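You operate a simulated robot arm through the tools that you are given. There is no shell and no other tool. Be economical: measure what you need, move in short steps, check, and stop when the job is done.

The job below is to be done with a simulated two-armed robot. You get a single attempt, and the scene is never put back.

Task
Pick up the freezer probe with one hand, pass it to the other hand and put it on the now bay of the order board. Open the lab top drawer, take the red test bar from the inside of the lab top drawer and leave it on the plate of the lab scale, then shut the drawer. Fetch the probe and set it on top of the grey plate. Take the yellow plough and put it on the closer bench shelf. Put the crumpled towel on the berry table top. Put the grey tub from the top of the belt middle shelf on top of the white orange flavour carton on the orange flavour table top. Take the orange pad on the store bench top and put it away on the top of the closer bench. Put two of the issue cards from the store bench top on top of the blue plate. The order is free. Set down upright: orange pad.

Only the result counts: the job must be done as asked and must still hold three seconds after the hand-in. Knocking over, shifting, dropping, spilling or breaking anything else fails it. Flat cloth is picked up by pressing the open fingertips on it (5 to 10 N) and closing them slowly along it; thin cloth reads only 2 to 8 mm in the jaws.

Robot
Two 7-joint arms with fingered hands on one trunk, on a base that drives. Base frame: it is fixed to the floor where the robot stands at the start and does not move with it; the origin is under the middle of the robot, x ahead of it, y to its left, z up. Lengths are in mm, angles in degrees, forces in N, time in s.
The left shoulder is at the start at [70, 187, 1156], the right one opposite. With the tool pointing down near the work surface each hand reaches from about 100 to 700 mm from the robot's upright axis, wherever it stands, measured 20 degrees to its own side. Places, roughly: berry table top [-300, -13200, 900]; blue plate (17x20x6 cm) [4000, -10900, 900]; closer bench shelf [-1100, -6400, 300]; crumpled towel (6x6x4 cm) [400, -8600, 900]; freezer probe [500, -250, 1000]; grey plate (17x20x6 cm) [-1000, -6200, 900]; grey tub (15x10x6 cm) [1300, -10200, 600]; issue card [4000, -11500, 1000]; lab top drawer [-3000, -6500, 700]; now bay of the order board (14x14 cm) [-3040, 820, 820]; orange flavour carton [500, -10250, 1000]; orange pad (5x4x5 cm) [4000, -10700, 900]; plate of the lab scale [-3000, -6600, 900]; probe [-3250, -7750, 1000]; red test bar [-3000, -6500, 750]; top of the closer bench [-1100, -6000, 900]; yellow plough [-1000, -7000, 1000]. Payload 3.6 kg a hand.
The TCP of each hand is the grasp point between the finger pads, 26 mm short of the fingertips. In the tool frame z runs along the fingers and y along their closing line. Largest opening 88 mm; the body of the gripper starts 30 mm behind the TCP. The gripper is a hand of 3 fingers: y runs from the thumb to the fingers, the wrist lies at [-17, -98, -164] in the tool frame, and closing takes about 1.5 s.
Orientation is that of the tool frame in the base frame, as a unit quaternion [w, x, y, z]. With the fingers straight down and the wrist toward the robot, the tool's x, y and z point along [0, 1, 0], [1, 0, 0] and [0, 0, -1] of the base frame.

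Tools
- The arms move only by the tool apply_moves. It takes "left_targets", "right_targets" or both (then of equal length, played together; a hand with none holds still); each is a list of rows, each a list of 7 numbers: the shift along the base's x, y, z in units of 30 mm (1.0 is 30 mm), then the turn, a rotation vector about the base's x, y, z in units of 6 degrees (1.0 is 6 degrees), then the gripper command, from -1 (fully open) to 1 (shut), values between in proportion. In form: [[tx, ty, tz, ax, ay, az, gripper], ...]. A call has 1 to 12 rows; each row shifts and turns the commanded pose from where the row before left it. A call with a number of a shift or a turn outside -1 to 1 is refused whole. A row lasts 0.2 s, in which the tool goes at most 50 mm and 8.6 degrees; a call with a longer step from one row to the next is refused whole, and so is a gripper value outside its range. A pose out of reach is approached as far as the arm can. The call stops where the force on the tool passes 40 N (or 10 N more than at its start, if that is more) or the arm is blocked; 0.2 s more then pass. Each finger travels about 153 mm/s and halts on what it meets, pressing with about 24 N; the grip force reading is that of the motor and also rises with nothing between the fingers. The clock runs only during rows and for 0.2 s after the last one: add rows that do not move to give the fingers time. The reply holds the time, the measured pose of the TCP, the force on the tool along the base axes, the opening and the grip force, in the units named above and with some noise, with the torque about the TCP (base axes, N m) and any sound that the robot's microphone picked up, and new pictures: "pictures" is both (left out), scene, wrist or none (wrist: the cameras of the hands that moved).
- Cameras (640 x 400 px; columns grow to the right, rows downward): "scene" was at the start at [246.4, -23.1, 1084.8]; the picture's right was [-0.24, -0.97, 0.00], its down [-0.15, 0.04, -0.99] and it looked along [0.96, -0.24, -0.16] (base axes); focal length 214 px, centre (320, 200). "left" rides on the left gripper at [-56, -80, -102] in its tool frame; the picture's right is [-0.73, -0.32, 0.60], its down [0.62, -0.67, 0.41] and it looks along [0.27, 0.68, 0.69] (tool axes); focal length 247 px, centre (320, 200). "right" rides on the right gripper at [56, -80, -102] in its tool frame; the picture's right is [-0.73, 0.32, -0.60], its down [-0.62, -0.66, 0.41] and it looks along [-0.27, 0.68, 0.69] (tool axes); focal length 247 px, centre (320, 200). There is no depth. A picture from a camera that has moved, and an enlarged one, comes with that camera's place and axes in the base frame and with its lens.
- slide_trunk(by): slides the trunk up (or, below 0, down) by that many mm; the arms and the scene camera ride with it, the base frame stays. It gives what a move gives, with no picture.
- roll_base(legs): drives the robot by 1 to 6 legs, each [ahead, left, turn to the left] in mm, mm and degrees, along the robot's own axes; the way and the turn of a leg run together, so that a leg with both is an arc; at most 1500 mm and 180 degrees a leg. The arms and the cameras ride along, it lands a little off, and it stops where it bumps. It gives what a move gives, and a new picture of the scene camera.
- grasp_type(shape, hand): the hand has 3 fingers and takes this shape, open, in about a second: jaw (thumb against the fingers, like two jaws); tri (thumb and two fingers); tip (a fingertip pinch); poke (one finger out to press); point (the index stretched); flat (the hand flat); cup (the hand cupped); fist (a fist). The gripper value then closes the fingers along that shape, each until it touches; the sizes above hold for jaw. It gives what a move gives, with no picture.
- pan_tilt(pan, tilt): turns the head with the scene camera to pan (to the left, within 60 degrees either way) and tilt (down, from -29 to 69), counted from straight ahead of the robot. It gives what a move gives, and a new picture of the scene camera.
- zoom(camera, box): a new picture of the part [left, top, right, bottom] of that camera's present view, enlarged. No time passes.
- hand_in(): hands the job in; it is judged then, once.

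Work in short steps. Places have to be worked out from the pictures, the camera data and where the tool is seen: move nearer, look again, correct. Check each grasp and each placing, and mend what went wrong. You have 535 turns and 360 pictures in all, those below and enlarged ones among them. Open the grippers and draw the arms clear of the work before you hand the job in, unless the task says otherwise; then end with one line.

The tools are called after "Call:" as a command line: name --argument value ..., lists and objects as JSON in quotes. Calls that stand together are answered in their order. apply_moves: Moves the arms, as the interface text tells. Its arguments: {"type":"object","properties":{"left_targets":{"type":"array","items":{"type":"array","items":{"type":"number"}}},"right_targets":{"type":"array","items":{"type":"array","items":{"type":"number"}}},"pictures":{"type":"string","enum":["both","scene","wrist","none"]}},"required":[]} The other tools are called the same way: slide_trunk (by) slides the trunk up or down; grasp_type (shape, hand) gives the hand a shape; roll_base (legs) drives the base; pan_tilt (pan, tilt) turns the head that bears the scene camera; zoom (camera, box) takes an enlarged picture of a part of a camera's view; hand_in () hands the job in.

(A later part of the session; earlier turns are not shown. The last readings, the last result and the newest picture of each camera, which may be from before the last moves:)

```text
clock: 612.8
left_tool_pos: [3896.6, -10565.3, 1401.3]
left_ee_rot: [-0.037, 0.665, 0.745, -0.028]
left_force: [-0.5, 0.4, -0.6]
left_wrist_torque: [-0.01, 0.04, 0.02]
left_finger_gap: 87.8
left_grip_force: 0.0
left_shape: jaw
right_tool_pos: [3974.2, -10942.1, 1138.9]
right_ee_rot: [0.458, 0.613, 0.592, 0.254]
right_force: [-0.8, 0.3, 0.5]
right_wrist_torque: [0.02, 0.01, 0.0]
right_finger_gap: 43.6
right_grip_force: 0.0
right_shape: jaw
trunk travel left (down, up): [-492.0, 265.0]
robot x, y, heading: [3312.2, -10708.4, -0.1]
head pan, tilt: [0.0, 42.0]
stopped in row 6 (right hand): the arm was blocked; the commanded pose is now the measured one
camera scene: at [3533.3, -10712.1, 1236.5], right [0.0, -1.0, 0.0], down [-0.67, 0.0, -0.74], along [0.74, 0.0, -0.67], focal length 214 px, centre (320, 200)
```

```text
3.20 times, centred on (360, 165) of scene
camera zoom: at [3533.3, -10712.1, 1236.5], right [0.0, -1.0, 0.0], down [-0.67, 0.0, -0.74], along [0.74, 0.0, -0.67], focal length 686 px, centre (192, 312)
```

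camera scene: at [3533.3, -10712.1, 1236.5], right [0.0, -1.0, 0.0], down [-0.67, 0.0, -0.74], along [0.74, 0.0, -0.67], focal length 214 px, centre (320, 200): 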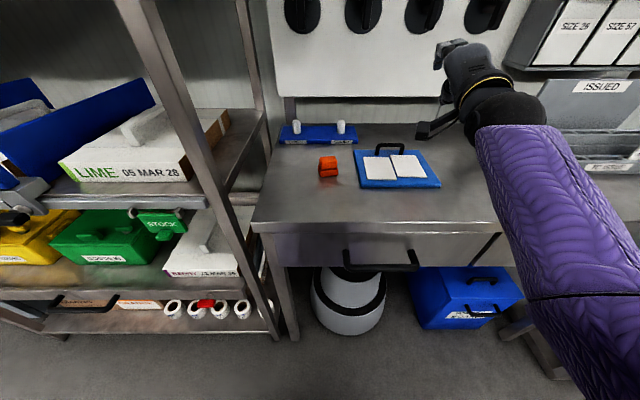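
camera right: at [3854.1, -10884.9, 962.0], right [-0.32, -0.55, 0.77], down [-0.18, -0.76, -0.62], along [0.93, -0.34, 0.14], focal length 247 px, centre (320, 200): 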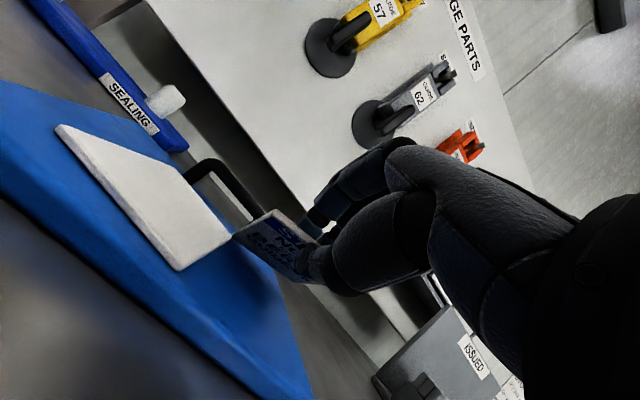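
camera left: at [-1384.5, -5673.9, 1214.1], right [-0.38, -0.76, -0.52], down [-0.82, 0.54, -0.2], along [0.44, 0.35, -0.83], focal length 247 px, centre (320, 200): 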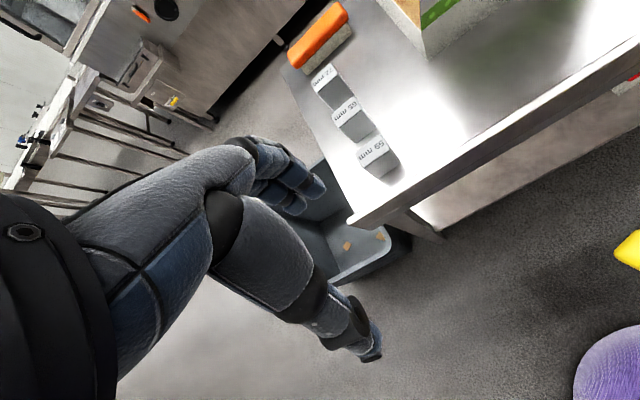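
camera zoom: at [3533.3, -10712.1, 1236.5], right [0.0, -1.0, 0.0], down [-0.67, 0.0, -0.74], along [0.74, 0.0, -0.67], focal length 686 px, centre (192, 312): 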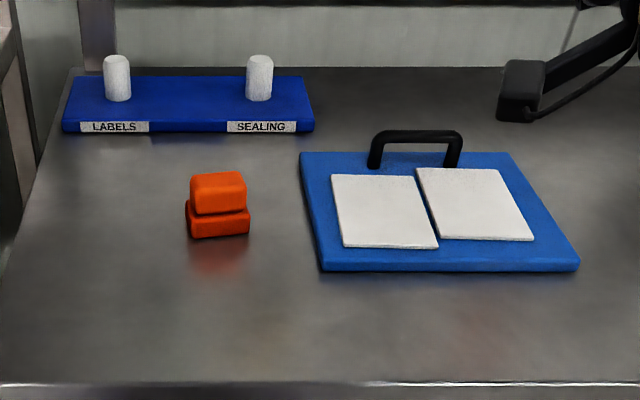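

Both cards lie on the plate. Now the orange pad: ≈(4015,-10734), gripping with the left hand along x. Reposition base, restore the right hand, and lower the left.

Call:
roll_base --legs '[[0, -105, 0], [60, 0, 0]]'

Call:
apply_moves --right_targets '[[0, 0, 0.3, 0.26, 0.92, 0.03, -1], [0, 0, 0.3, 0.26, 0.92, 0.03, -1], [0, 0, 0.3, 0.26, 0.92, 0.03, -1], [0, 0, 0.3, 0.26, 0.92, 0.03, -1], [0, 0, 0.3, 0.26, 0.92, 0.03, -1], [0, 0, 0.3, 0.26, 0.92, 0.03, -1], [0, 0, 0, 0.26, 0.92, 0.03, -1], [0, 0, 0, 0.26, 0.92, 0.03, -1], [0, 0, 0, 0.26, 0.92, 0.03, -1], [0, 0, 0, 0.26, 0.92, 0.03, -1], [0, 0, 0, 0.26, 0.92, 0.03, -1]]' --left_targets '[[0, -0.2, -0.9, 0, 0, 0, -1], [0, -0.2, -0.9, 0, 0, 0, -1], [0, -0.2, -0.9, 0, 0, 0, -1], [0, -0.2, -0.9, 0, 0, 0, -1], [0, -0.2, -0.9, 0, 0, 0, -1], [0, -0.2, -0.9, 0, 0, 0, -1], [0, -0.2, -0.9, 0, 0, 0, -1], [0, -0.2, -0.9, 0, 0, 0, -1], [0, -0.2, -0.9, 0, 0, 0, -1], [0, -0.2, -0.9, 0, 0, 0, -1], [0, 0, 0, 0, 0, 0, -1]]' --pictures "none"

```text
clock: 614.5
left_tool_pos: [3960.7, -10669.4, 1400.2]
left_ee_rot: [-0.037, 0.665, 0.746, -0.028]
left_force: [0.4, 0.6, -0.1]
left_wrist_torque: [0.01, 0.06, 0.02]
left_finger_gap: 87.9
left_grip_force: 0.1
left_shape: jaw
right_tool_pos: [4036.0, -11047.8, 1135.8]
right_ee_rot: [0.456, 0.612, 0.594, 0.254]
right_force: [-1.1, 0.1, -0.1]
right_wrist_torque: [-0.02, -0.01, 0.01]
right_finger_gap: 43.7
right_grip_force: 0.0
right_shape: jaw
trunk travel left (down, up): [-492.0, 265.0]
robot x, y, heading: [3378.5, -10817.1, -0.2]
head pan, tilt: [0.0, 42.0]
camera scene: at [3596.9, -10818.1, 1236.0], right [0.0, -1.0, 0.0], down [-0.67, 0.0, -0.74], along [0.74, 0.0, -0.67], focal length 214 px, centre (320, 200)
```

scene: 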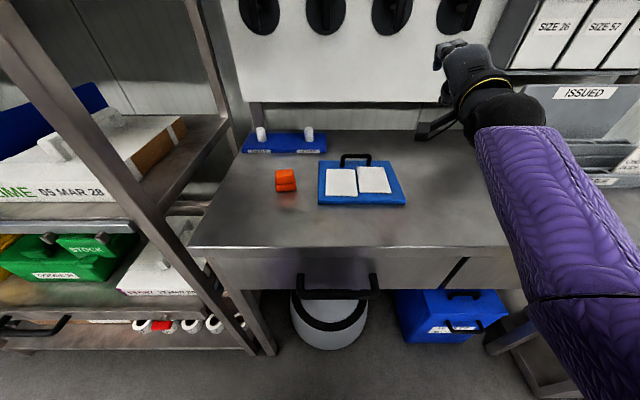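

```text
clock: 616.9
left_tool_pos: [3963.7, -10722.8, 1141.1]
left_ee_rot: [-0.032, 0.661, 0.749, -0.019]
left_force: [-0.1, 0.0, 0.3]
left_wrist_torque: [0.02, 0.02, 0.0]
left_finger_gap: 88.1
left_grip_force: 0.1
left_shape: jaw
right_tool_pos: [4033.7, -11048.0, 1191.3]
right_ee_rot: [-0.002, 0.704, 0.711, -0.001]
right_force: [-0.5, 0.8, -1.1]
right_wrist_torque: [-0.03, -0.02, -0.04]
right_finger_gap: 87.7
right_grip_force: 0.0
right_shape: jaw
trunk travel left (down, up): [-492.0, 265.0]
robot x, y, heading: [3377.8, -10813.2, 0.1]
head pan, tilt: [0.0, 42.0]
```

Move the left hand above the pad with orientation corrected, and look.

Call:
apply_moves --left_targets '[[0.5, -0.1, -0.9, 0, -0.2, -0.3, -1], [0.5, -0.1, -0.9, 0, -0.2, -0.3, -1], [0.5, -0.1, -0.9, 0, -0.2, -0.3, -1], [0.4, 0, -0.9, 0, -0.1, -0.3, -1], [0, 0, -0.9, 0, 0, 0, -1]]' --pictures "wrist"

```text
clock: 618.1
left_tool_pos: [4016.6, -10738.4, 996.1]
left_ee_rot: [-0.011, 0.711, 0.703, 0.0]
left_force: [-0.6, -0.7, 1.0]
left_wrist_torque: [0.01, 0.02, 0.0]
left_finger_gap: 87.9
left_grip_force: 0.0
left_shape: jaw
right_tool_pos: [4033.2, -11048.4, 1191.3]
right_ee_rot: [-0.001, 0.704, 0.71, 0.0]
right_force: [-0.3, -0.1, -0.2]
right_wrist_torque: [0.02, -0.01, 0.0]
right_finger_gap: 87.6
right_grip_force: 0.0
right_shape: jaw
trunk travel left (down, up): [-492.0, 265.0]
robot x, y, heading: [3378.7, -10820.4, -0.3]
head pan, tilt: [0.0, 42.0]
camera left: at [3937.8, -10795.8, 1098.0], right [-0.34, -0.72, -0.6], down [-0.66, 0.64, -0.39], along [0.67, 0.27, -0.69], focal length 247 px, centre (320, 200)
```

left: 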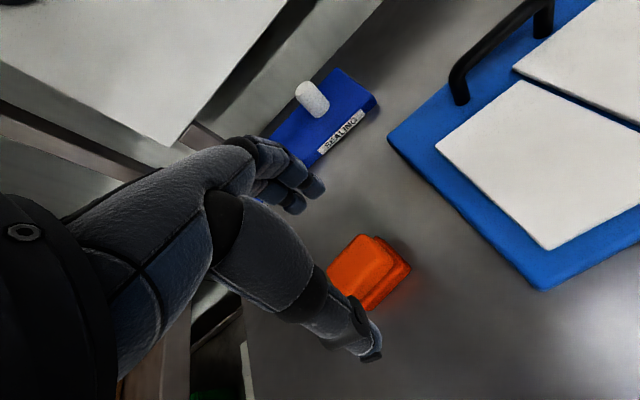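

Pad center ≈(4022,-10732). Descend to z≈918 and close.

Call:
apply_moves --left_targets '[[0.2, 0.2, -0.7, 0, 0, 0, -1], [0, 0, -0.8, 0, 0, 0, -1], [0, 0, -0.7, 0, 0, 0, -1], [0, 0, -0.35, 0, 0, 0, -1], [0, 0, 0, 0, 0, 0, -0.2], [0, 0, 0, 0, 0, 0, 0.5], [0, 0, 0, 0, 0, 0, 1], [0, 0, 0, 0, 0, 0, 1], [0, 0, 0, 0, 0, 0, 1]]' --pictures "wrist"

```text
clock: 620.1
left_tool_pos: [4020.6, -10733.0, 927.0]
left_ee_rot: [-0.007, 0.712, 0.702, 0.002]
left_force: [-6.7, -3.4, 29.9]
left_wrist_torque: [-0.25, 0.94, 0.06]
left_finger_gap: 32.5
left_grip_force: 23.7
left_shape: jaw
right_tool_pos: [4031.0, -11049.1, 1193.2]
right_ee_rot: [0.0, 0.705, 0.709, 0.001]
right_force: [0.2, -0.3, 0.1]
right_wrist_torque: [-0.02, 0.01, 0.03]
right_finger_gap: 87.7
right_grip_force: 0.1
right_shape: jaw
trunk travel left (down, up): [-492.0, 265.0]
robot x, y, heading: [3372.2, -10817.2, -0.2]
head pan, tilt: [0.0, 42.0]
camera left: at [3941.5, -10790.9, 1027.1], right [-0.33, -0.72, -0.61], down [-0.66, 0.64, -0.4], along [0.67, 0.27, -0.69], focal length 247 px, centre (320, 200)
```

left: 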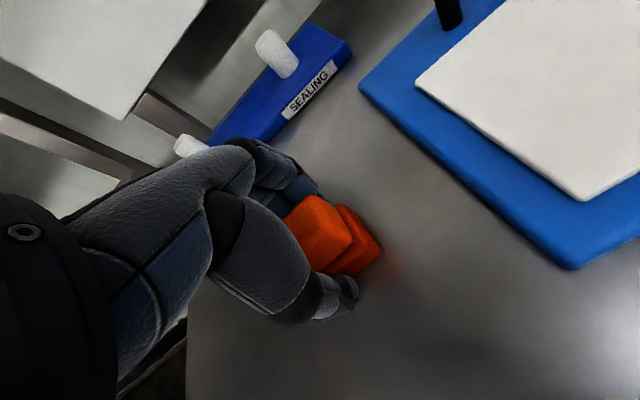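

Gripped (32 mm). Lift, then back away with trunk raised.

Call:
apply_moves --left_targets '[[0, 0, 0.4, 0, 0, 0, 1], [0, 0, 0.8, 0, 0, 0, 1], [0, 0, 1, 0, 0, 0, 1], [0, 0, 1, 0, 0, 0, 1], [0, 0, 1, 0, 0, 0, 1], [0, 0, 1, 0, 0, 0, 1], [0, 0, 1, 0, 0, 0, 1]]' --pictures "wrist"

Call:
roll_base --legs '[[-800, 0, 0], [0, 0, 180]]'

```text
clock: 621.7
left_tool_pos: [4020.3, -10730.2, 1107.0]
left_ee_rot: [-0.012, 0.711, 0.703, 0.0]
left_force: [0.1, -0.6, -1.0]
left_wrist_torque: [-0.01, -0.04, 0.0]
left_finger_gap: 31.5
left_grip_force: 23.9
left_shape: jaw
right_tool_pos: [4034.7, -11048.9, 1191.8]
right_ee_rot: [-0.001, 0.705, 0.709, 0.0]
right_force: [-0.1, -0.3, 0.1]
right_wrist_torque: [0.01, -0.02, -0.02]
right_finger_gap: 87.8
right_grip_force: 0.1
right_shape: jaw
trunk travel left (down, up): [-492.0, 265.0]
robot x, y, heading: [3378.2, -10815.8, -0.2]
head pan, tilt: [0.0, 42.0]
camera left: at [3941.6, -10789.0, 1209.1], right [-0.34, -0.72, -0.6], down [-0.66, 0.64, -0.39], along [0.67, 0.27, -0.69], focal length 247 px, centre (320, 200)
```

left: 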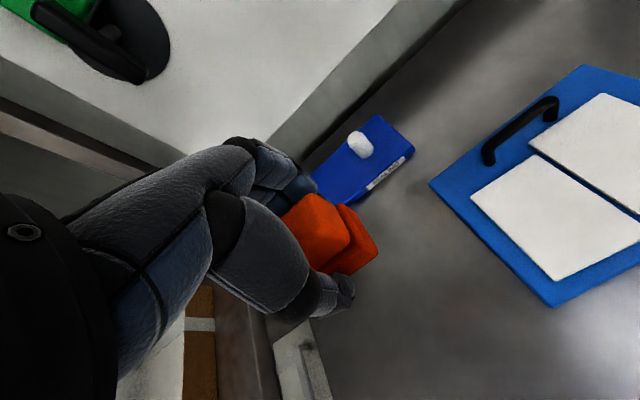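

```text
clock: 633.4
left_tool_pos: [1918.4, -10912.4, 1106.4]
left_ee_rot: [0.001, -0.706, 0.708, -0.011]
left_force: [-0.1, -0.3, 0.1]
left_wrist_torque: [0.01, -0.03, 0.0]
left_finger_gap: 30.9
left_grip_force: 24.2
left_shape: jaw
right_tool_pos: [1900.2, -10596.1, 1191.1]
right_ee_rot: [0.0, 0.713, -0.701, 0.0]
right_force: [0.2, -0.5, 0.7]
right_wrist_torque: [0.0, -0.01, 0.03]
right_finger_gap: 87.8
right_grip_force: 0.0
right_shape: jaw
trunk travel left (down, up): [-492.0, 265.0]
robot x, y, heading: [2563.8, -10816.6, -179.5]
head pan, tilt: [0.0, 42.0]
camera scene: at [2340.2, -10822.7, 1236.5], right [-0.01, 1.0, 0.0], down [0.67, 0.01, -0.74], along [-0.74, -0.01, -0.67], focal length 214 px, centre (320, 200)
```

scene: 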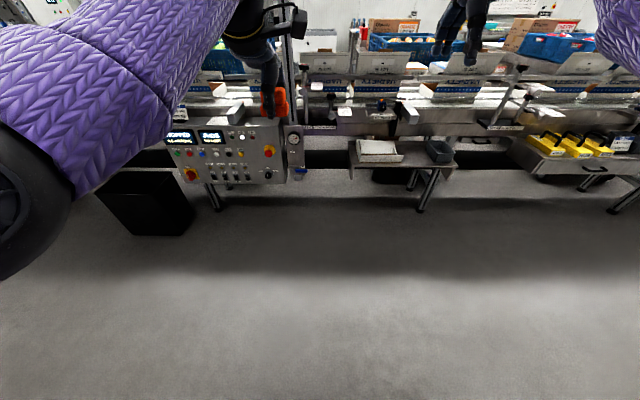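

Pad is secured. Raise the left hand high, then position in front of the tub shelf.

Call:
apply_moves --left_targets '[[0, 0, 1, 0, 0, 0, 1], [0, 0, 1, 0, 0, 0, 1], [0, 0, 1, 0, 0, 0, 1], [0, 0, 1, 0, 0, 0, 1], [0.3, 0, 1, 0, 0, 0, 1], [0.3, 0, 1, 0, 0, 0, 1], [0.3, 0, 1, 0, 0, 0, 1], [0.3, 0, 1, 0, 0, 0, 1], [0.3, 0, 1, 0, 0, 0, 1], [0.3, 0, 1, 0, 0, 0, 1], [0, 0, 1, 0, 0, 0, 1]]' --pictures "none"

Call:
roll_base --legs '[[0, -540, 0], [450, 0, 0]]'

```text
clock: 635.8
left_tool_pos: [1972.8, -10913.0, 1436.6]
left_ee_rot: [-0.001, 0.708, -0.706, 0.012]
left_force: [0.6, -0.1, -0.4]
left_wrist_torque: [0.01, 0.0, 0.0]
left_finger_gap: 30.9
left_grip_force: 24.2
left_shape: jaw
right_tool_pos: [1901.9, -10595.1, 1193.1]
right_ee_rot: [0.0, 0.714, -0.7, 0.0]
right_force: [-0.2, -0.3, 0.0]
right_wrist_torque: [0.03, -0.02, -0.01]
right_finger_gap: 87.7
right_grip_force: 0.0
right_shape: jaw
trunk travel left (down, up): [-492.0, 265.0]
robot x, y, heading: [2562.4, -10818.6, -179.4]
head pan, tilt: [0.0, 42.0]
```

```text
clock: 641.2
left_tool_pos: [1521.0, -10382.6, 1436.6]
left_ee_rot: [-0.002, 0.709, -0.705, 0.011]
left_force: [0.6, -0.2, -1.3]
left_wrist_torque: [0.0, 0.0, 0.05]
left_finger_gap: 30.9
left_grip_force: 23.8
left_shape: jaw
right_tool_pos: [1445.8, -10066.2, 1190.8]
right_ee_rot: [0.0, 0.715, -0.699, 0.001]
right_force: [-0.2, -0.7, 0.9]
right_wrist_torque: [0.02, -0.03, 0.01]
right_finger_gap: 87.8
right_grip_force: 0.2
right_shape: jaw
trunk travel left (down, up): [-492.0, 265.0]
robot x, y, heading: [2106.9, -10286.6, -179.1]
head pan, tilt: [0.0, 42.0]
camera scene: at [1887.6, -10290.6, 1236.4], right [-0.01, 1.0, 0.0], down [0.67, 0.01, -0.74], along [-0.74, -0.01, -0.67], focal length 214 px, centre (320, 200)
```

scene: 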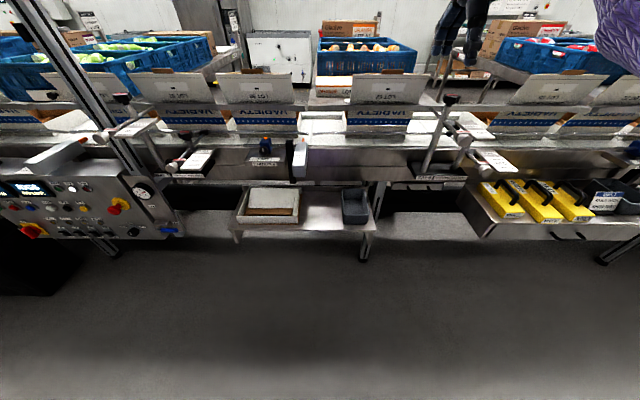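

Tub ≈(1228,-10148), rim z≈635, front wall x≈1278 under the belt frame. I'll pull the right hand back, lower the trunk, and pitch it forward ~33° in front of the shelf.

Call:
apply_moves --right_targets '[[0.9, -0.7, 0, 0, 0, 0, -1], [0.9, -0.7, 0, 0, 0, 0, -1], [0.9, -0.7, 0, 0, 0, 0, -1], [0.7, -0.6, 0, 0, 0, 0, -1]]' --pictures "none"

Call:
slide_trunk --by -240

Call:
apply_moves --right_targets '[[0, 0, -0.9, 0, 0.5, 0, -1], [0, 0, -0.9, 0, 0.5, 0, -1], [0, 0, -0.9, 0, 0.5, 0, -1], [0, 0, -0.9, 0, 0.5, 0, -1], [0, 0, -0.9, 0, 0.5, 0, -1], [0, 0, -0.9, 0, 0.5, 0, -1], [0, 0, -0.9, 0, 0.5, 0, -1], [0, 0, -0.9, 0, 0.5, 0, -1], [0, 0, -0.7, 0, 0.5, 0, -0.5], [0, 0, -0.5, 0, 0.5, 0, -0.5], [0, 0, 0, 0, 0.5, 0, -0.5]]' --pictures "wrist"

```text
clock: 642.2
left_tool_pos: [1521.6, -10382.6, 1437.7]
left_ee_rot: [-0.002, 0.709, -0.705, 0.011]
left_force: [0.3, 0.2, -0.4]
left_wrist_torque: [0.0, 0.01, -0.01]
left_finger_gap: 31.0
left_grip_force: 24.0
left_shape: jaw
right_tool_pos: [1548.4, -10148.1, 1189.0]
right_ee_rot: [0.0, 0.716, -0.698, 0.0]
right_force: [-0.3, -0.6, -0.5]
right_wrist_torque: [0.0, 0.0, 0.0]
right_finger_gap: 87.5
right_grip_force: 0.1
right_shape: jaw
trunk travel left (down, up): [-492.0, 265.0]
robot x, y, heading: [2111.8, -10284.4, -179.2]
head pan, tilt: [0.0, 42.0]
```

```text
clock: 644.7
left_tool_pos: [1474.1, -10382.5, 1138.3]
left_ee_rot: [-0.038, 0.707, -0.704, 0.048]
left_force: [-0.4, 0.4, -0.9]
left_wrist_torque: [0.04, 0.0, -0.02]
left_finger_gap: 31.0
left_grip_force: 23.4
left_shape: jaw
right_tool_pos: [1550.3, -10148.0, 952.4]
right_ee_rot: [0.001, 0.715, -0.699, 0.0]
right_force: [0.7, -0.2, 0.0]
right_wrist_torque: [0.0, 0.01, 0.0]
right_finger_gap: 87.6
right_grip_force: 0.1
right_shape: jaw
trunk travel left (down, up): [-252.0, 505.0]
robot x, y, heading: [2112.4, -10283.4, -179.1]
head pan, tilt: [0.0, 42.0]
```

```text
clock: 647.3
left_tool_pos: [1473.9, -10381.7, 1137.8]
left_ee_rot: [-0.038, 0.708, -0.704, 0.048]
left_force: [0.2, 0.0, -1.0]
left_wrist_torque: [-0.03, 0.01, -0.02]
left_finger_gap: 31.1
left_grip_force: 24.0
left_shape: jaw
right_tool_pos: [1534.5, -10118.8, 710.7]
right_ee_rot: [0.19, 0.684, -0.663, -0.237]
right_force: [-0.3, 0.5, 0.8]
right_wrist_torque: [-0.03, 0.02, -0.01]
right_finger_gap: 66.3
right_grip_force: 0.1
right_shape: jaw
trunk travel left (down, up): [-252.0, 505.0]
robot x, y, heading: [2109.6, -10290.2, -179.2]
head pan, tilt: [0.0, 42.0]
stopped in row 11 (right hand): the arm was blocked; the commanded pose is now the measured one
camera right: at [1660.0, -10176.4, 742.8], right [0.08, 0.68, 0.72], down [0.3, 0.68, -0.67], along [-0.95, 0.27, -0.15], focal length 247 px, centre (320, 200)
```

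right: 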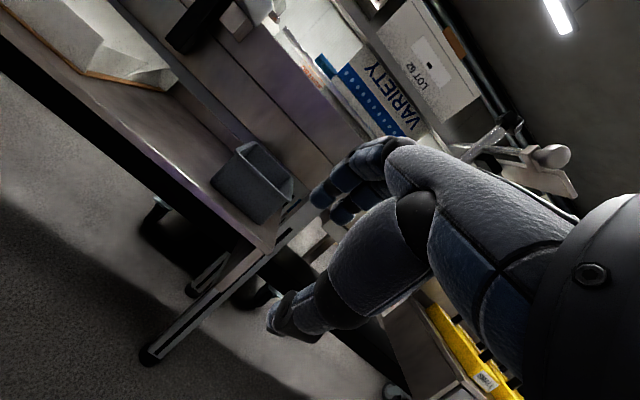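

Refined: tub front wall ≈(1319, -10160), rim z≈668, shelf 604. Advance to just above the rim and check.

Call:
apply_moves --right_targets '[[-1, -0.25, 0, 0, 0, 0, -0.5], [-1, -0.25, 0, 0, 0, 0, -0.5], [-1, -0.25, 0, 0, 0, 0, -0.5], [-1, -0.25, 0, 0, 0, 0, -0.5], [-1, -0.2, 0, 0, 0, 0, -0.5], [-1, -0.1, 0, 0, 0, 0, -0.5]]' --pictures "wrist"

```text
clock: 648.7
left_tool_pos: [1473.1, -10382.5, 1137.5]
left_ee_rot: [-0.038, 0.707, -0.705, 0.048]
left_force: [-0.5, -0.9, -0.8]
left_wrist_torque: [-0.03, -0.05, 0.01]
left_finger_gap: 30.9
left_grip_force: 24.1
left_shape: jaw
right_tool_pos: [1353.7, -10159.3, 713.1]
right_ee_rot: [0.191, 0.687, -0.66, -0.235]
right_force: [0.0, -0.5, -1.0]
right_wrist_torque: [-0.03, 0.04, -0.04]
right_finger_gap: 66.2
right_grip_force: 0.0
right_shape: jaw
trunk travel left (down, up): [-252.0, 505.0]
robot x, y, heading: [2110.8, -10285.0, -179.2]
head pan, tilt: [0.0, 42.0]
camera right: at [1479.6, -10216.0, 744.1], right [0.07, 0.69, 0.72], down [0.3, 0.68, -0.67], along [-0.95, 0.26, -0.15], focal length 247 px, centre (320, 200)
```

right: 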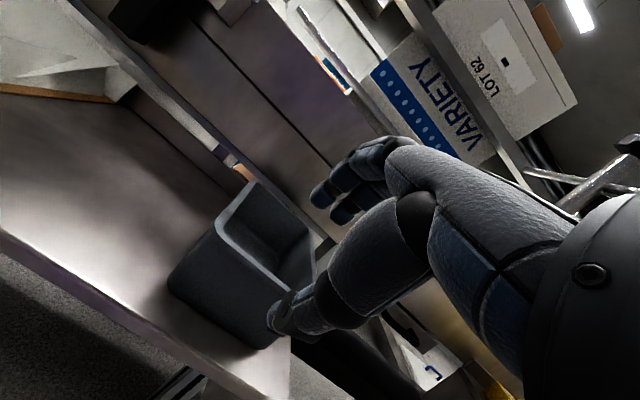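

Tub front wall at x≈1340, y -10212…-10112. Move 12 mm forward and straight down over the wall, then pinch.

Call:
apply_moves --right_targets '[[-0.45, 0, -0.4, 0, 0, 0, -0.5], [0, 0, -0.5, 0, 0, 0, -0.5], [0, 0, -0.45, 0, 0, 0, -0.5]]' --pictures "wrist"

```text
clock: 649.5
left_tool_pos: [1473.7, -10382.9, 1138.2]
left_ee_rot: [-0.038, 0.707, -0.704, 0.047]
left_force: [0.6, 0.3, -0.3]
left_wrist_torque: [-0.01, -0.02, 0.0]
left_finger_gap: 30.7
left_grip_force: 24.1
left_shape: jaw
right_tool_pos: [1350.8, -10153.6, 702.5]
right_ee_rot: [0.191, 0.685, -0.662, -0.235]
right_force: [-0.4, -0.2, -0.5]
right_wrist_torque: [-0.03, 0.0, -0.02]
right_finger_gap: 66.3
right_grip_force: 0.1
right_shape: jaw
right hand out of reach, approached as far as the arm can: row 1, 2, 3
trunk travel left (down, up): [-252.0, 505.0]
robot x, y, heading: [2107.7, -10285.6, -179.3]
head pan, tilt: [0.0, 42.0]
camera right: at [1476.9, -10211.7, 735.6], right [0.08, 0.69, 0.72], down [0.3, 0.68, -0.67], along [-0.95, 0.27, -0.16], focal length 247 px, centre (320, 200)
```

right: 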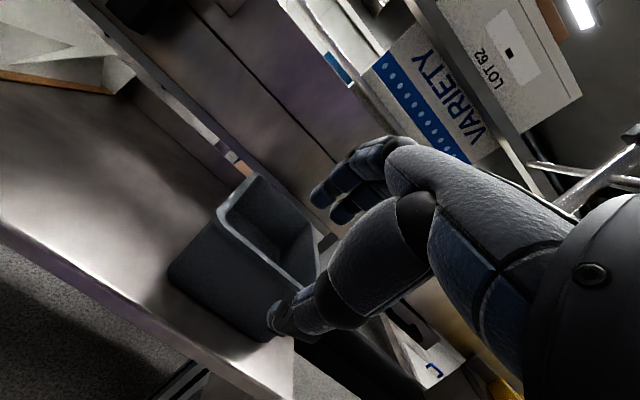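

Out of reach by ~40 mm. Pull the command back 90 mm, drive the base 90 mm closer, and lower.

Call:
apply_moves --right_targets '[[1, 0, 0.5, 0, 0, 0, -0.5], [1, 0, 0.5, 0, 0, 0, -0.5], [1, 0, 0.3, 0, 0, 0, -0.5]]' --pictures "none"

Call:
roll_base --legs '[[90, 0, 0]]'

Call:
apply_moves --right_targets '[[0, 0, -0.1, 0, 0, 0, -0.5]]' --pictures "none"

```text
clock: 650.3
left_tool_pos: [1473.9, -10382.4, 1138.6]
left_ee_rot: [-0.038, 0.708, -0.704, 0.047]
left_force: [-0.5, -0.4, -1.4]
left_wrist_torque: [-0.01, 0.01, 0.01]
left_finger_gap: 31.1
left_grip_force: 24.6
left_shape: jaw
right_tool_pos: [1350.4, -10153.5, 703.0]
right_ee_rot: [0.191, 0.685, -0.663, -0.235]
right_force: [-0.1, 0.0, -0.6]
right_wrist_torque: [-0.03, 0.02, 0.03]
right_finger_gap: 66.3
right_grip_force: 0.1
right_shape: jaw
right hand out of reach, approached as far as the arm can: row 1, 2, 3
trunk travel left (down, up): [-252.0, 505.0]
robot x, y, heading: [2111.7, -10285.8, -179.3]
head pan, tilt: [0.0, 42.0]
```

```text
clock: 651.4
left_tool_pos: [1380.6, -10384.4, 1137.4]
left_ee_rot: [-0.039, 0.708, -0.704, 0.049]
left_force: [-0.3, -0.9, -0.7]
left_wrist_torque: [-0.02, 0.02, -0.02]
left_finger_gap: 31.1
left_grip_force: 23.6
left_shape: jaw
right_tool_pos: [1258.4, -10155.7, 702.1]
right_ee_rot: [0.191, 0.685, -0.663, -0.234]
right_force: [0.9, 0.0, 0.3]
right_wrist_torque: [-0.01, -0.02, 0.01]
right_finger_gap: 66.2
right_grip_force: 0.0
right_shape: jaw
trunk travel left (down, up): [-252.0, 505.0]
robot x, y, heading: [2017.9, -10288.5, -179.2]
head pan, tilt: [0.0, 42.0]
camera scene: at [1766.3, -10292.5, 979.7], right [-0.01, 1.0, 0.0], down [0.67, 0.01, -0.74], along [-0.74, -0.01, -0.67], focal length 214 px, centre (320, 200)
```

scene: 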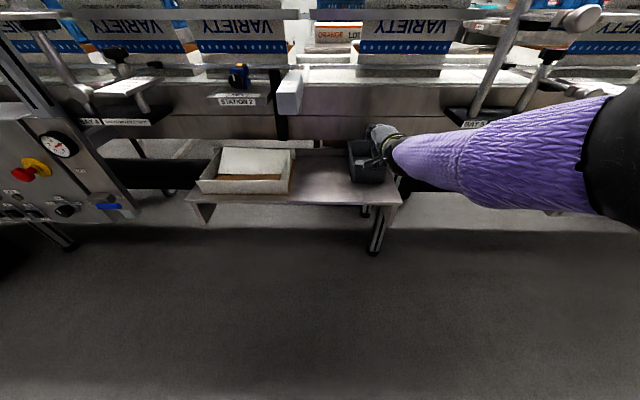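

```text
clock: 651.8
left_tool_pos: [1382.6, -10384.6, 1137.1]
left_ee_rot: [-0.038, 0.707, -0.705, 0.047]
left_force: [-0.6, 0.3, 0.0]
left_wrist_torque: [0.0, 0.03, 0.0]
left_finger_gap: 31.0
left_grip_force: 24.4
left_shape: jaw
right_tool_pos: [1261.5, -10154.8, 700.4]
right_ee_rot: [0.191, 0.685, -0.662, -0.235]
right_force: [0.3, 0.9, 0.1]
right_wrist_torque: [0.02, -0.03, 0.03]
right_finger_gap: 66.2
right_grip_force: 0.1
right_shape: jaw
trunk travel left (down, up): [-252.0, 505.0]
robot x, y, heading: [2016.8, -10286.9, -179.5]
head pan, tilt: [0.0, 42.0]
```

The arm is stuck fully extended; use base and trunk instead: back 80 mm, then trunk down 30 mm.

Call:
roll_base --legs '[[-82, 0, 0]]'

Call:
slide_trunk --by -22

Call:
apply_moves --right_targets '[[0, 0, 0, 0, 0, 0, -0.5]]' --pictures "wrist"

```text
clock: 652.9
left_tool_pos: [1465.3, -10383.6, 1139.9]
left_ee_rot: [-0.037, 0.708, -0.704, 0.047]
left_force: [0.4, 0.3, -0.1]
left_wrist_torque: [-0.03, 0.03, 0.01]
left_finger_gap: 30.9
left_grip_force: 24.2
left_shape: jaw
right_tool_pos: [1341.3, -10155.8, 701.2]
right_ee_rot: [0.191, 0.685, -0.663, -0.235]
right_force: [0.5, -1.2, 0.9]
right_wrist_torque: [0.04, -0.01, 0.04]
right_finger_gap: 66.1
right_grip_force: 0.0
right_shape: jaw
trunk travel left (down, up): [-252.0, 505.0]
robot x, y, heading: [2097.4, -10288.6, -179.0]
head pan, tilt: [0.0, 42.0]
camera scene: at [1849.6, -10291.6, 980.5], right [-0.02, 1.0, 0.0], down [0.67, 0.01, -0.74], along [-0.74, -0.01, -0.67], focal length 214 px, centre (320, 200)
```

scene: 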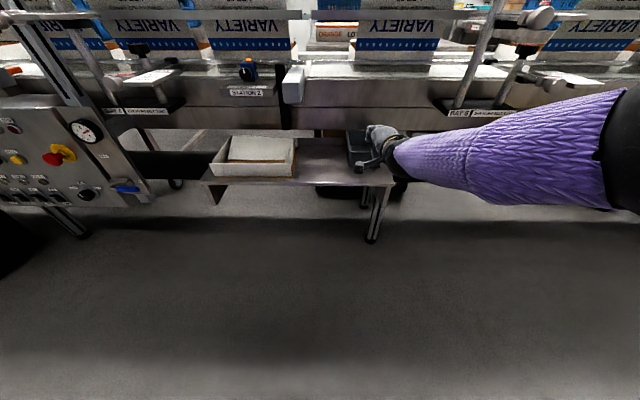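

```text
clock: 653.5
left_tool_pos: [1456.3, -10385.0, 1107.1]
left_ee_rot: [-0.044, 0.708, -0.703, 0.054]
left_force: [0.7, -0.1, 0.2]
left_wrist_torque: [-0.02, 0.01, 0.03]
left_finger_gap: 30.6
left_grip_force: 23.9
left_shape: jaw
right_tool_pos: [1340.4, -10155.1, 680.2]
right_ee_rot: [0.192, 0.686, -0.661, -0.235]
right_force: [0.5, -0.9, 0.6]
right_wrist_torque: [0.02, 0.01, -0.03]
right_finger_gap: 66.3
right_grip_force: 0.1
right_shape: jaw
trunk travel left (down, up): [-230.0, 527.0]
robot x, y, heading: [2098.8, -10286.2, -179.0]
head pan, tilt: [0.0, 42.0]
```

```text
clock: 654.0
left_tool_pos: [1455.7, -10383.3, 1105.6]
left_ee_rot: [-0.044, 0.708, -0.703, 0.054]
left_force: [-0.1, -0.6, -0.6]
left_wrist_torque: [0.0, -0.01, -0.02]
left_finger_gap: 30.9
left_grip_force: 24.6
left_shape: jaw
right_tool_pos: [1341.2, -10155.6, 679.1]
right_ee_rot: [0.191, 0.685, -0.663, -0.235]
right_force: [0.6, 0.6, -0.9]
right_wrist_torque: [-0.01, 0.02, 0.01]
right_finger_gap: 66.2
right_grip_force: 0.0
right_shape: jaw
trunk travel left (down, up): [-230.0, 527.0]
robot x, y, heading: [2099.0, -10290.0, -179.1]
head pan, tilt: [0.0, 42.0]
camera right: at [1467.3, -10212.9, 711.2], right [0.07, 0.69, 0.72], down [0.3, 0.68, -0.67], along [-0.95, 0.27, -0.16], focal length 247 px, centre (320, 200)
```

right: 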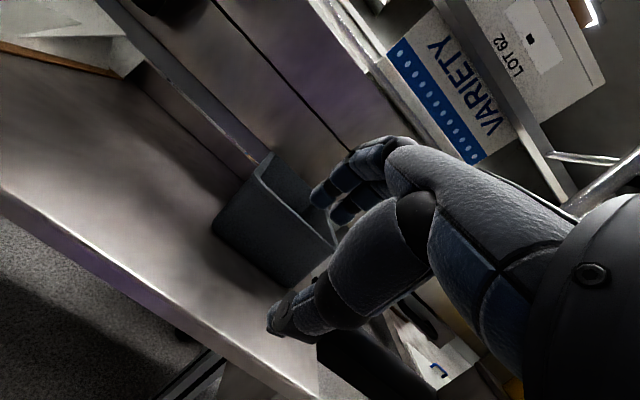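

Rim sits right between thumb and fingers. Lower 8 mm more and close.

Call:
slide_trunk --by -8

Call:
apply_moves --right_targets '[[0, 0, 0, 0, 0, 0, 0], [0, 0, 0, 0, 0, 0, 0.5], [0, 0, 0, 0, 0, 0, 1], [0, 0, 0, 0, 0, 0, 1], [0, 0, 0, 0, 0, 0, 1], [0, 0, 0, 0, 0, 0, 1]]' --pictures "wrist"

```text
clock: 654.5
left_tool_pos: [1453.1, -10383.2, 1094.7]
left_ee_rot: [-0.045, 0.707, -0.703, 0.055]
left_force: [0.0, 0.0, 0.0]
left_wrist_torque: [0.0, -0.03, 0.01]
left_finger_gap: 30.9
left_grip_force: 24.4
left_shape: jaw
right_tool_pos: [1341.7, -10155.5, 671.8]
right_ee_rot: [0.192, 0.685, -0.662, -0.235]
right_force: [0.2, 0.4, 0.9]
right_wrist_torque: [0.0, -0.01, 0.02]
right_finger_gap: 65.9
right_grip_force: 0.1
right_shape: jaw
trunk travel left (down, up): [-222.0, 535.0]
robot x, y, heading: [2101.8, -10288.5, -179.1]
head pan, tilt: [0.0, 42.0]
```

```text
clock: 655.9
left_tool_pos: [1451.7, -10384.1, 1093.3]
left_ee_rot: [-0.046, 0.707, -0.703, 0.055]
left_force: [0.1, -0.1, -0.4]
left_wrist_torque: [0.0, 0.0, -0.01]
left_finger_gap: 30.9
left_grip_force: 24.0
left_shape: jaw
right_tool_pos: [1341.2, -10154.9, 671.3]
right_ee_rot: [0.191, 0.686, -0.662, -0.234]
right_force: [0.3, -0.2, -0.6]
right_wrist_torque: [0.01, 0.0, 0.01]
right_finger_gap: 0.2
right_grip_force: 24.1
right_shape: jaw
trunk travel left (down, up): [-222.0, 535.0]
robot x, y, heading: [2099.2, -10287.2, -179.0]
head pan, tilt: [0.0, 42.0]
camera right: at [1467.1, -10212.6, 703.0], right [0.07, 0.69, 0.72], down [0.3, 0.68, -0.67], along [-0.95, 0.27, -0.16], focal length 247 px, centre (320, 200)
```

right: 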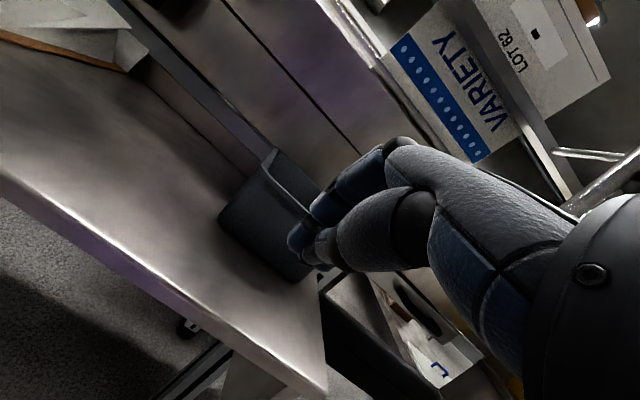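

Closed outside the wall – the wall is ~20 mm further. Raise, open, advance 24 mm and retry.

Call:
slide_trunk --by 32

Call:
apply_moves --right_targets '[[0, 0, 0, 0, 0, 0, 0], [0, 0, 0, 0, 0, 0, -0.5], [0, 0, 0, 0, 0, 0, -0.5]]' --pictures "none"

Call:
roll_base --legs '[[26, 0, 0]]'

Call:
slide_trunk --by -32

Call:
apply_moves --right_targets '[[0, 0, 0, 0, 0, 0, -0.5]]' --pictures "wrist"

```text
clock: 656.7
left_tool_pos: [1452.6, -10383.6, 1125.2]
left_ee_rot: [-0.045, 0.708, -0.703, 0.054]
left_force: [-0.2, 0.1, -0.4]
left_wrist_torque: [0.02, 0.0, -0.01]
left_finger_gap: 30.9
left_grip_force: 24.4
left_shape: jaw
right_tool_pos: [1341.7, -10154.8, 702.3]
right_ee_rot: [0.191, 0.686, -0.662, -0.234]
right_force: [-0.4, -0.1, 0.1]
right_wrist_torque: [0.06, -0.02, -0.02]
right_finger_gap: 0.2
right_grip_force: 23.8
right_shape: jaw
trunk travel left (down, up): [-254.0, 503.0]
robot x, y, heading: [2104.0, -10284.5, -179.0]
head pan, tilt: [0.0, 42.0]
```

```text
clock: 657.5
left_tool_pos: [1452.6, -10384.6, 1127.1]
left_ee_rot: [-0.044, 0.707, -0.704, 0.055]
left_force: [0.8, -0.9, -0.1]
left_wrist_torque: [0.01, -0.03, 0.02]
left_finger_gap: 30.7
left_grip_force: 24.0
left_shape: jaw
right_tool_pos: [1341.0, -10154.8, 704.0]
right_ee_rot: [0.191, 0.686, -0.662, -0.234]
right_force: [0.2, 0.6, 0.2]
right_wrist_torque: [-0.01, 0.03, 0.01]
right_finger_gap: 65.9
right_grip_force: 0.1
right_shape: jaw
trunk travel left (down, up): [-254.0, 503.0]
robot x, y, heading: [2101.5, -10286.8, -179.1]
head pan, tilt: [0.0, 42.0]
```

```text
clock: 658.3
left_tool_pos: [1424.9, -10384.4, 1126.6]
left_ee_rot: [-0.046, 0.708, -0.703, 0.055]
left_force: [-0.6, -0.3, -0.1]
left_wrist_torque: [-0.02, -0.06, 0.04]
left_finger_gap: 30.7
left_grip_force: 23.9
left_shape: jaw
right_tool_pos: [1313.7, -10155.5, 702.5]
right_ee_rot: [0.191, 0.686, -0.662, -0.234]
right_force: [-0.3, -1.1, -0.1]
right_wrist_torque: [-0.03, 0.0, -0.01]
right_finger_gap: 65.6
right_grip_force: 0.1
right_shape: jaw
trunk travel left (down, up): [-254.0, 503.0]
robot x, y, heading: [2072.1, -10284.2, -179.2]
head pan, tilt: [0.0, 42.0]
camera scene: at [1821.1, -10292.2, 981.8], right [-0.02, 1.0, 0.0], down [0.67, 0.01, -0.74], along [-0.74, -0.01, -0.67], focal length 214 px, centre (320, 200)
```

scene: 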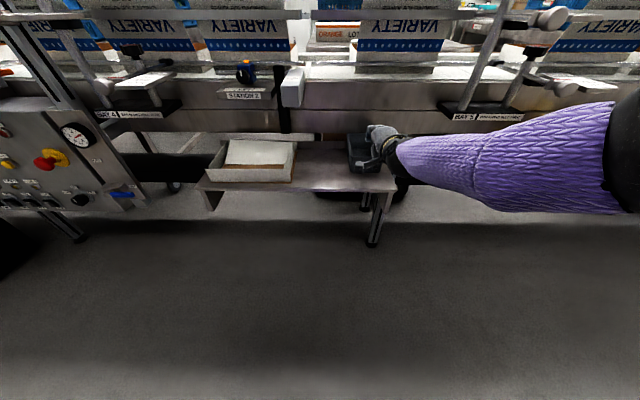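

```text
clock: 659.1
left_tool_pos: [1427.0, -10385.4, 1096.6]
left_ee_rot: [-0.045, 0.707, -0.704, 0.055]
left_force: [1.0, -0.6, -1.6]
left_wrist_torque: [0.04, 0.0, 0.02]
left_finger_gap: 31.1
left_grip_force: 24.3
left_shape: jaw
right_tool_pos: [1314.3, -10156.2, 673.2]
right_ee_rot: [0.192, 0.686, -0.662, -0.234]
right_force: [1.0, -0.3, 0.2]
right_wrist_torque: [0.0, -0.02, -0.03]
right_finger_gap: 65.7
right_grip_force: 0.1
right_shape: jaw
trunk travel left (down, up): [-222.0, 535.0]
robot x, y, heading: [2071.2, -10292.4, -178.9]
head pan, tilt: [0.0, 42.0]
```

```text
clock: 659.5
left_tool_pos: [1425.7, -10384.2, 1094.5]
left_ee_rot: [-0.045, 0.708, -0.703, 0.055]
left_force: [0.2, 0.9, -0.8]
left_wrist_torque: [-0.03, 0.0, 0.01]
left_finger_gap: 31.1
left_grip_force: 24.9
left_shape: jaw
right_tool_pos: [1315.5, -10156.9, 671.0]
right_ee_rot: [0.192, 0.686, -0.661, -0.234]
right_force: [0.4, -0.4, -0.4]
right_wrist_torque: [0.03, -0.02, 0.02]
right_finger_gap: 65.7
right_grip_force: 0.1
right_shape: jaw
trunk travel left (down, up): [-222.0, 535.0]
robot x, y, heading: [2074.3, -10287.0, -179.1]
head pan, tilt: [0.0, 42.0]
camera right: at [1441.1, -10213.7, 703.6], right [0.07, 0.69, 0.72], down [0.3, 0.67, -0.67], along [-0.95, 0.27, -0.16], focal length 247 px, centre (320, 200)
```

right: 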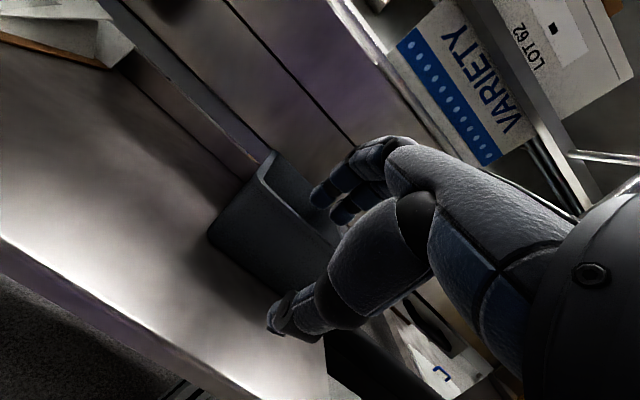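

Call:
roll_base --legs '[[14, 0, 0]]'

Call:
apply_moves --right_targets '[[0, 0, 0, 0, 0, 0, 0], [0, 0, 0, 0, 0, 0, 0.5], [0, 0, 0, 0, 0, 0, 1], [0, 0, 0, 0, 0, 0, 1], [0, 0, 0, 0, 0, 0, 1], [0, 0, 0, 0, 0, 0, 1]]' --pictures "wrist"

```text
clock: 660.2
left_tool_pos: [1410.4, -10385.7, 1094.0]
left_ee_rot: [-0.045, 0.707, -0.703, 0.056]
left_force: [0.4, 0.3, -0.4]
left_wrist_torque: [0.0, 0.02, -0.01]
left_finger_gap: 30.9
left_grip_force: 23.8
left_shape: jaw
right_tool_pos: [1300.2, -10156.5, 670.4]
right_ee_rot: [0.192, 0.686, -0.662, -0.234]
right_force: [-1.0, 0.5, 0.1]
right_wrist_torque: [-0.01, -0.02, -0.01]
right_finger_gap: 65.6
right_grip_force: 0.0
right_shape: jaw
trunk travel left (down, up): [-222.0, 535.0]
robot x, y, heading: [2060.6, -10287.7, -179.2]
head pan, tilt: [0.0, 42.0]
camera scene: at [1801.6, -10292.5, 946.9], right [-0.02, 1.0, 0.0], down [0.67, 0.01, -0.74], along [-0.74, -0.01, -0.67], focal length 214 px, centre (320, 200)
```

scene: 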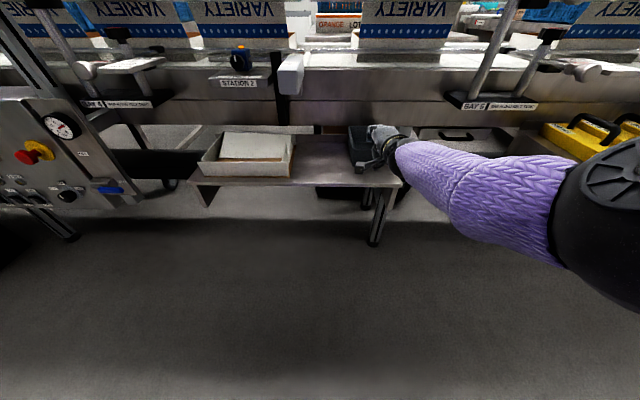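

```text
clock: 661.6
left_tool_pos: [1412.6, -10384.3, 1095.4]
left_ee_rot: [-0.045, 0.707, -0.703, 0.055]
left_force: [0.0, -0.3, -0.5]
left_wrist_torque: [0.0, -0.02, 0.01]
left_finger_gap: 31.0
left_grip_force: 24.0
left_shape: jaw
right_tool_pos: [1300.4, -10155.7, 673.6]
right_ee_rot: [0.192, 0.685, -0.662, -0.237]
right_force: [-1.2, -0.5, 11.1]
right_wrist_torque: [-0.08, 0.24, -0.03]
right_finger_gap: 0.4
right_grip_force: 24.3
right_shape: jaw
trunk travel left (down, up): [-222.0, 535.0]
robot x, y, heading: [2060.1, -10284.5, -179.0]
head pan, tilt: [0.0, 42.0]
camera right: at [1426.9, -10213.6, 705.2], right [0.08, 0.69, 0.72], down [0.3, 0.67, -0.68], along [-0.95, 0.27, -0.15], focal length 247 px, centre (320, 200)
```

right: 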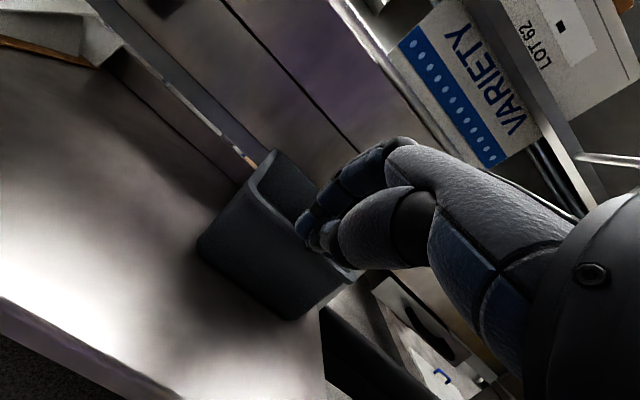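

Geometry recheck: with the 35° pitch the pinch point is ~15 mm ahead of the TCP, so TCP x should be ≈1331 and z≈662. Raise, open, back 31 mm, lower.

Call:
slide_trunk --by 40

Call:
apply_moves --right_targets '[[0, 0, 0, 0, 0, 0, 0], [0, 0, 0, 0, 0, 0, -0.5], [0, 0, 0, 0, 0, 0, -0.5]]' --pictures "none"

Call:
roll_base --legs '[[-30, 0, 0]]'

Call:
slide_trunk --by -48

Call:
apply_moves --right_targets '[[0, 0, 0, 0, 0, 0, 0], [0, 0, 0, 0, 0, 0, 0.5], [0, 0, 0, 0, 0, 0, 1], [0, 0, 0, 0, 0, 0, 1], [0, 0, 0, 0, 0, 0, 1], [0, 0, 0, 0, 0, 0, 1]]' --pictures "wrist"

```text
clock: 662.5
left_tool_pos: [1411.0, -10387.6, 1134.4]
left_ee_rot: [-0.047, 0.708, -0.702, 0.056]
left_force: [-0.6, 0.5, -1.2]
left_wrist_torque: [-0.05, 0.0, 0.0]
left_finger_gap: 31.0
left_grip_force: 24.3
left_shape: jaw
right_tool_pos: [1301.4, -10155.8, 713.7]
right_ee_rot: [0.193, 0.684, -0.662, -0.237]
right_force: [0.0, -0.1, 0.4]
right_wrist_torque: [-0.01, -0.03, 0.0]
right_finger_gap: 0.1
right_grip_force: 23.5
right_shape: jaw
trunk travel left (down, up): [-262.0, 495.0]
robot x, y, heading: [2061.3, -10289.9, -179.1]
head pan, tilt: [0.0, 42.0]
```

```text
clock: 663.3
left_tool_pos: [1411.6, -10384.0, 1134.2]
left_ee_rot: [-0.045, 0.707, -0.703, 0.054]
left_force: [-0.7, -1.0, -0.6]
left_wrist_torque: [0.01, -0.01, -0.02]
left_finger_gap: 30.9
left_grip_force: 24.2
left_shape: jaw
right_tool_pos: [1301.6, -10156.3, 714.8]
right_ee_rot: [0.194, 0.685, -0.661, -0.236]
right_force: [-0.2, -0.3, 1.5]
right_wrist_torque: [0.02, 0.02, -0.01]
right_finger_gap: 65.8
right_grip_force: 0.0
right_shape: jaw
trunk travel left (down, up): [-262.0, 495.0]
robot x, y, heading: [2057.1, -10288.0, -179.3]
head pan, tilt: [0.0, 42.0]
```

```text
clock: 664.1
left_tool_pos: [1443.4, -10384.4, 1135.8]
left_ee_rot: [-0.044, 0.708, -0.703, 0.055]
left_force: [0.6, -1.0, 0.5]
left_wrist_torque: [0.02, -0.01, -0.01]
left_finger_gap: 30.9
left_grip_force: 24.1
left_shape: jaw
right_tool_pos: [1331.7, -10155.9, 717.2]
right_ee_rot: [0.194, 0.685, -0.661, -0.237]
right_force: [1.0, 0.5, -0.6]
right_wrist_torque: [0.0, 0.0, 0.0]
right_finger_gap: 65.9
right_grip_force: 0.1
right_shape: jaw
trunk travel left (down, up): [-262.0, 495.0]
robot x, y, heading: [2088.6, -10285.5, -178.9]
head pan, tilt: [0.0, 42.0]
camera scene: at [1841.2, -10291.9, 991.5], right [-0.02, 1.0, 0.0], down [0.67, 0.01, -0.74], along [-0.74, -0.01, -0.67], focal length 214 px, centre (320, 200)
```

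scene: 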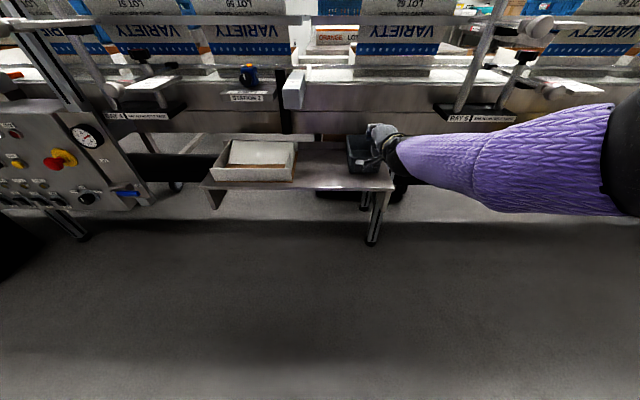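

```text
clock: 665.0
left_tool_pos: [1438.8, -10385.1, 1085.1]
left_ee_rot: [-0.047, 0.707, -0.703, 0.056]
left_force: [-0.5, 0.1, -0.6]
left_wrist_torque: [-0.03, 0.01, -0.03]
left_finger_gap: 30.7
left_grip_force: 23.9
left_shape: jaw
right_tool_pos: [1331.9, -10156.6, 669.4]
right_ee_rot: [0.194, 0.685, -0.661, -0.236]
right_force: [-0.2, 0.3, -0.3]
right_wrist_torque: [0.0, 0.03, 0.01]
right_finger_gap: 65.6
right_grip_force: 0.1
right_shape: jaw
trunk travel left (down, up): [-214.0, 543.0]
robot x, y, heading: [2089.6, -10288.8, -179.0]
head pan, tilt: [0.0, 42.0]
```

```text
clock: 666.4
left_tool_pos: [1437.8, -10385.8, 1083.5]
left_ee_rot: [-0.046, 0.708, -0.703, 0.056]
left_force: [-0.5, 0.2, -0.3]
left_wrist_torque: [0.0, -0.01, 0.0]
left_finger_gap: 31.0
left_grip_force: 24.5
left_shape: jaw
right_tool_pos: [1331.8, -10155.0, 666.6]
right_ee_rot: [0.193, 0.685, -0.662, -0.236]
right_force: [-0.5, 1.1, -0.4]
right_wrist_torque: [0.05, -0.01, -0.02]
right_finger_gap: 0.1
right_grip_force: 24.4
right_shape: jaw
trunk travel left (down, up): [-214.0, 543.0]
robot x, y, heading: [2091.5, -10288.8, -178.9]
head pan, tilt: [0.0, 42.0]
camera right: at [1457.5, -10213.3, 699.2], right [0.08, 0.69, 0.72], down [0.3, 0.67, -0.68], along [-0.95, 0.27, -0.15], focal length 247 px, centre (320, 200)
```

right: 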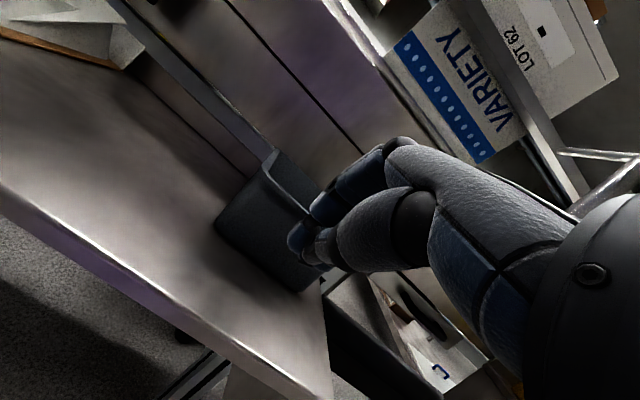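

Call:
zoom --camera "scene" --box '[310, 100, 430, 200]'

```text
4.00 times, centred on (370, 150) of scene
camera zoom: at [1830.8, -10292.1, 938.4], right [-0.02, 1.0, 0.0], down [0.67, 0.01, -0.74], along [-0.74, -0.01, -0.67], focal length 858 px, centre (120, 400)
```

zoom: 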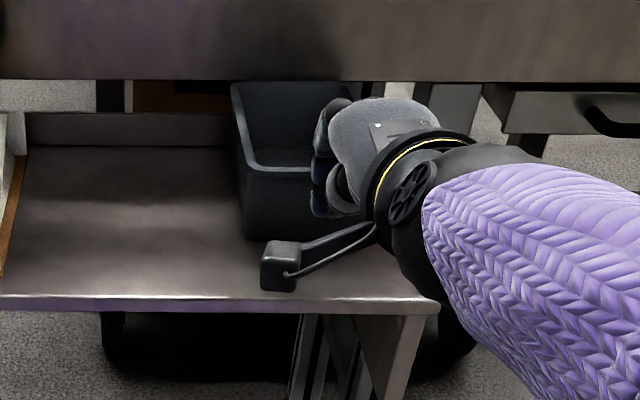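

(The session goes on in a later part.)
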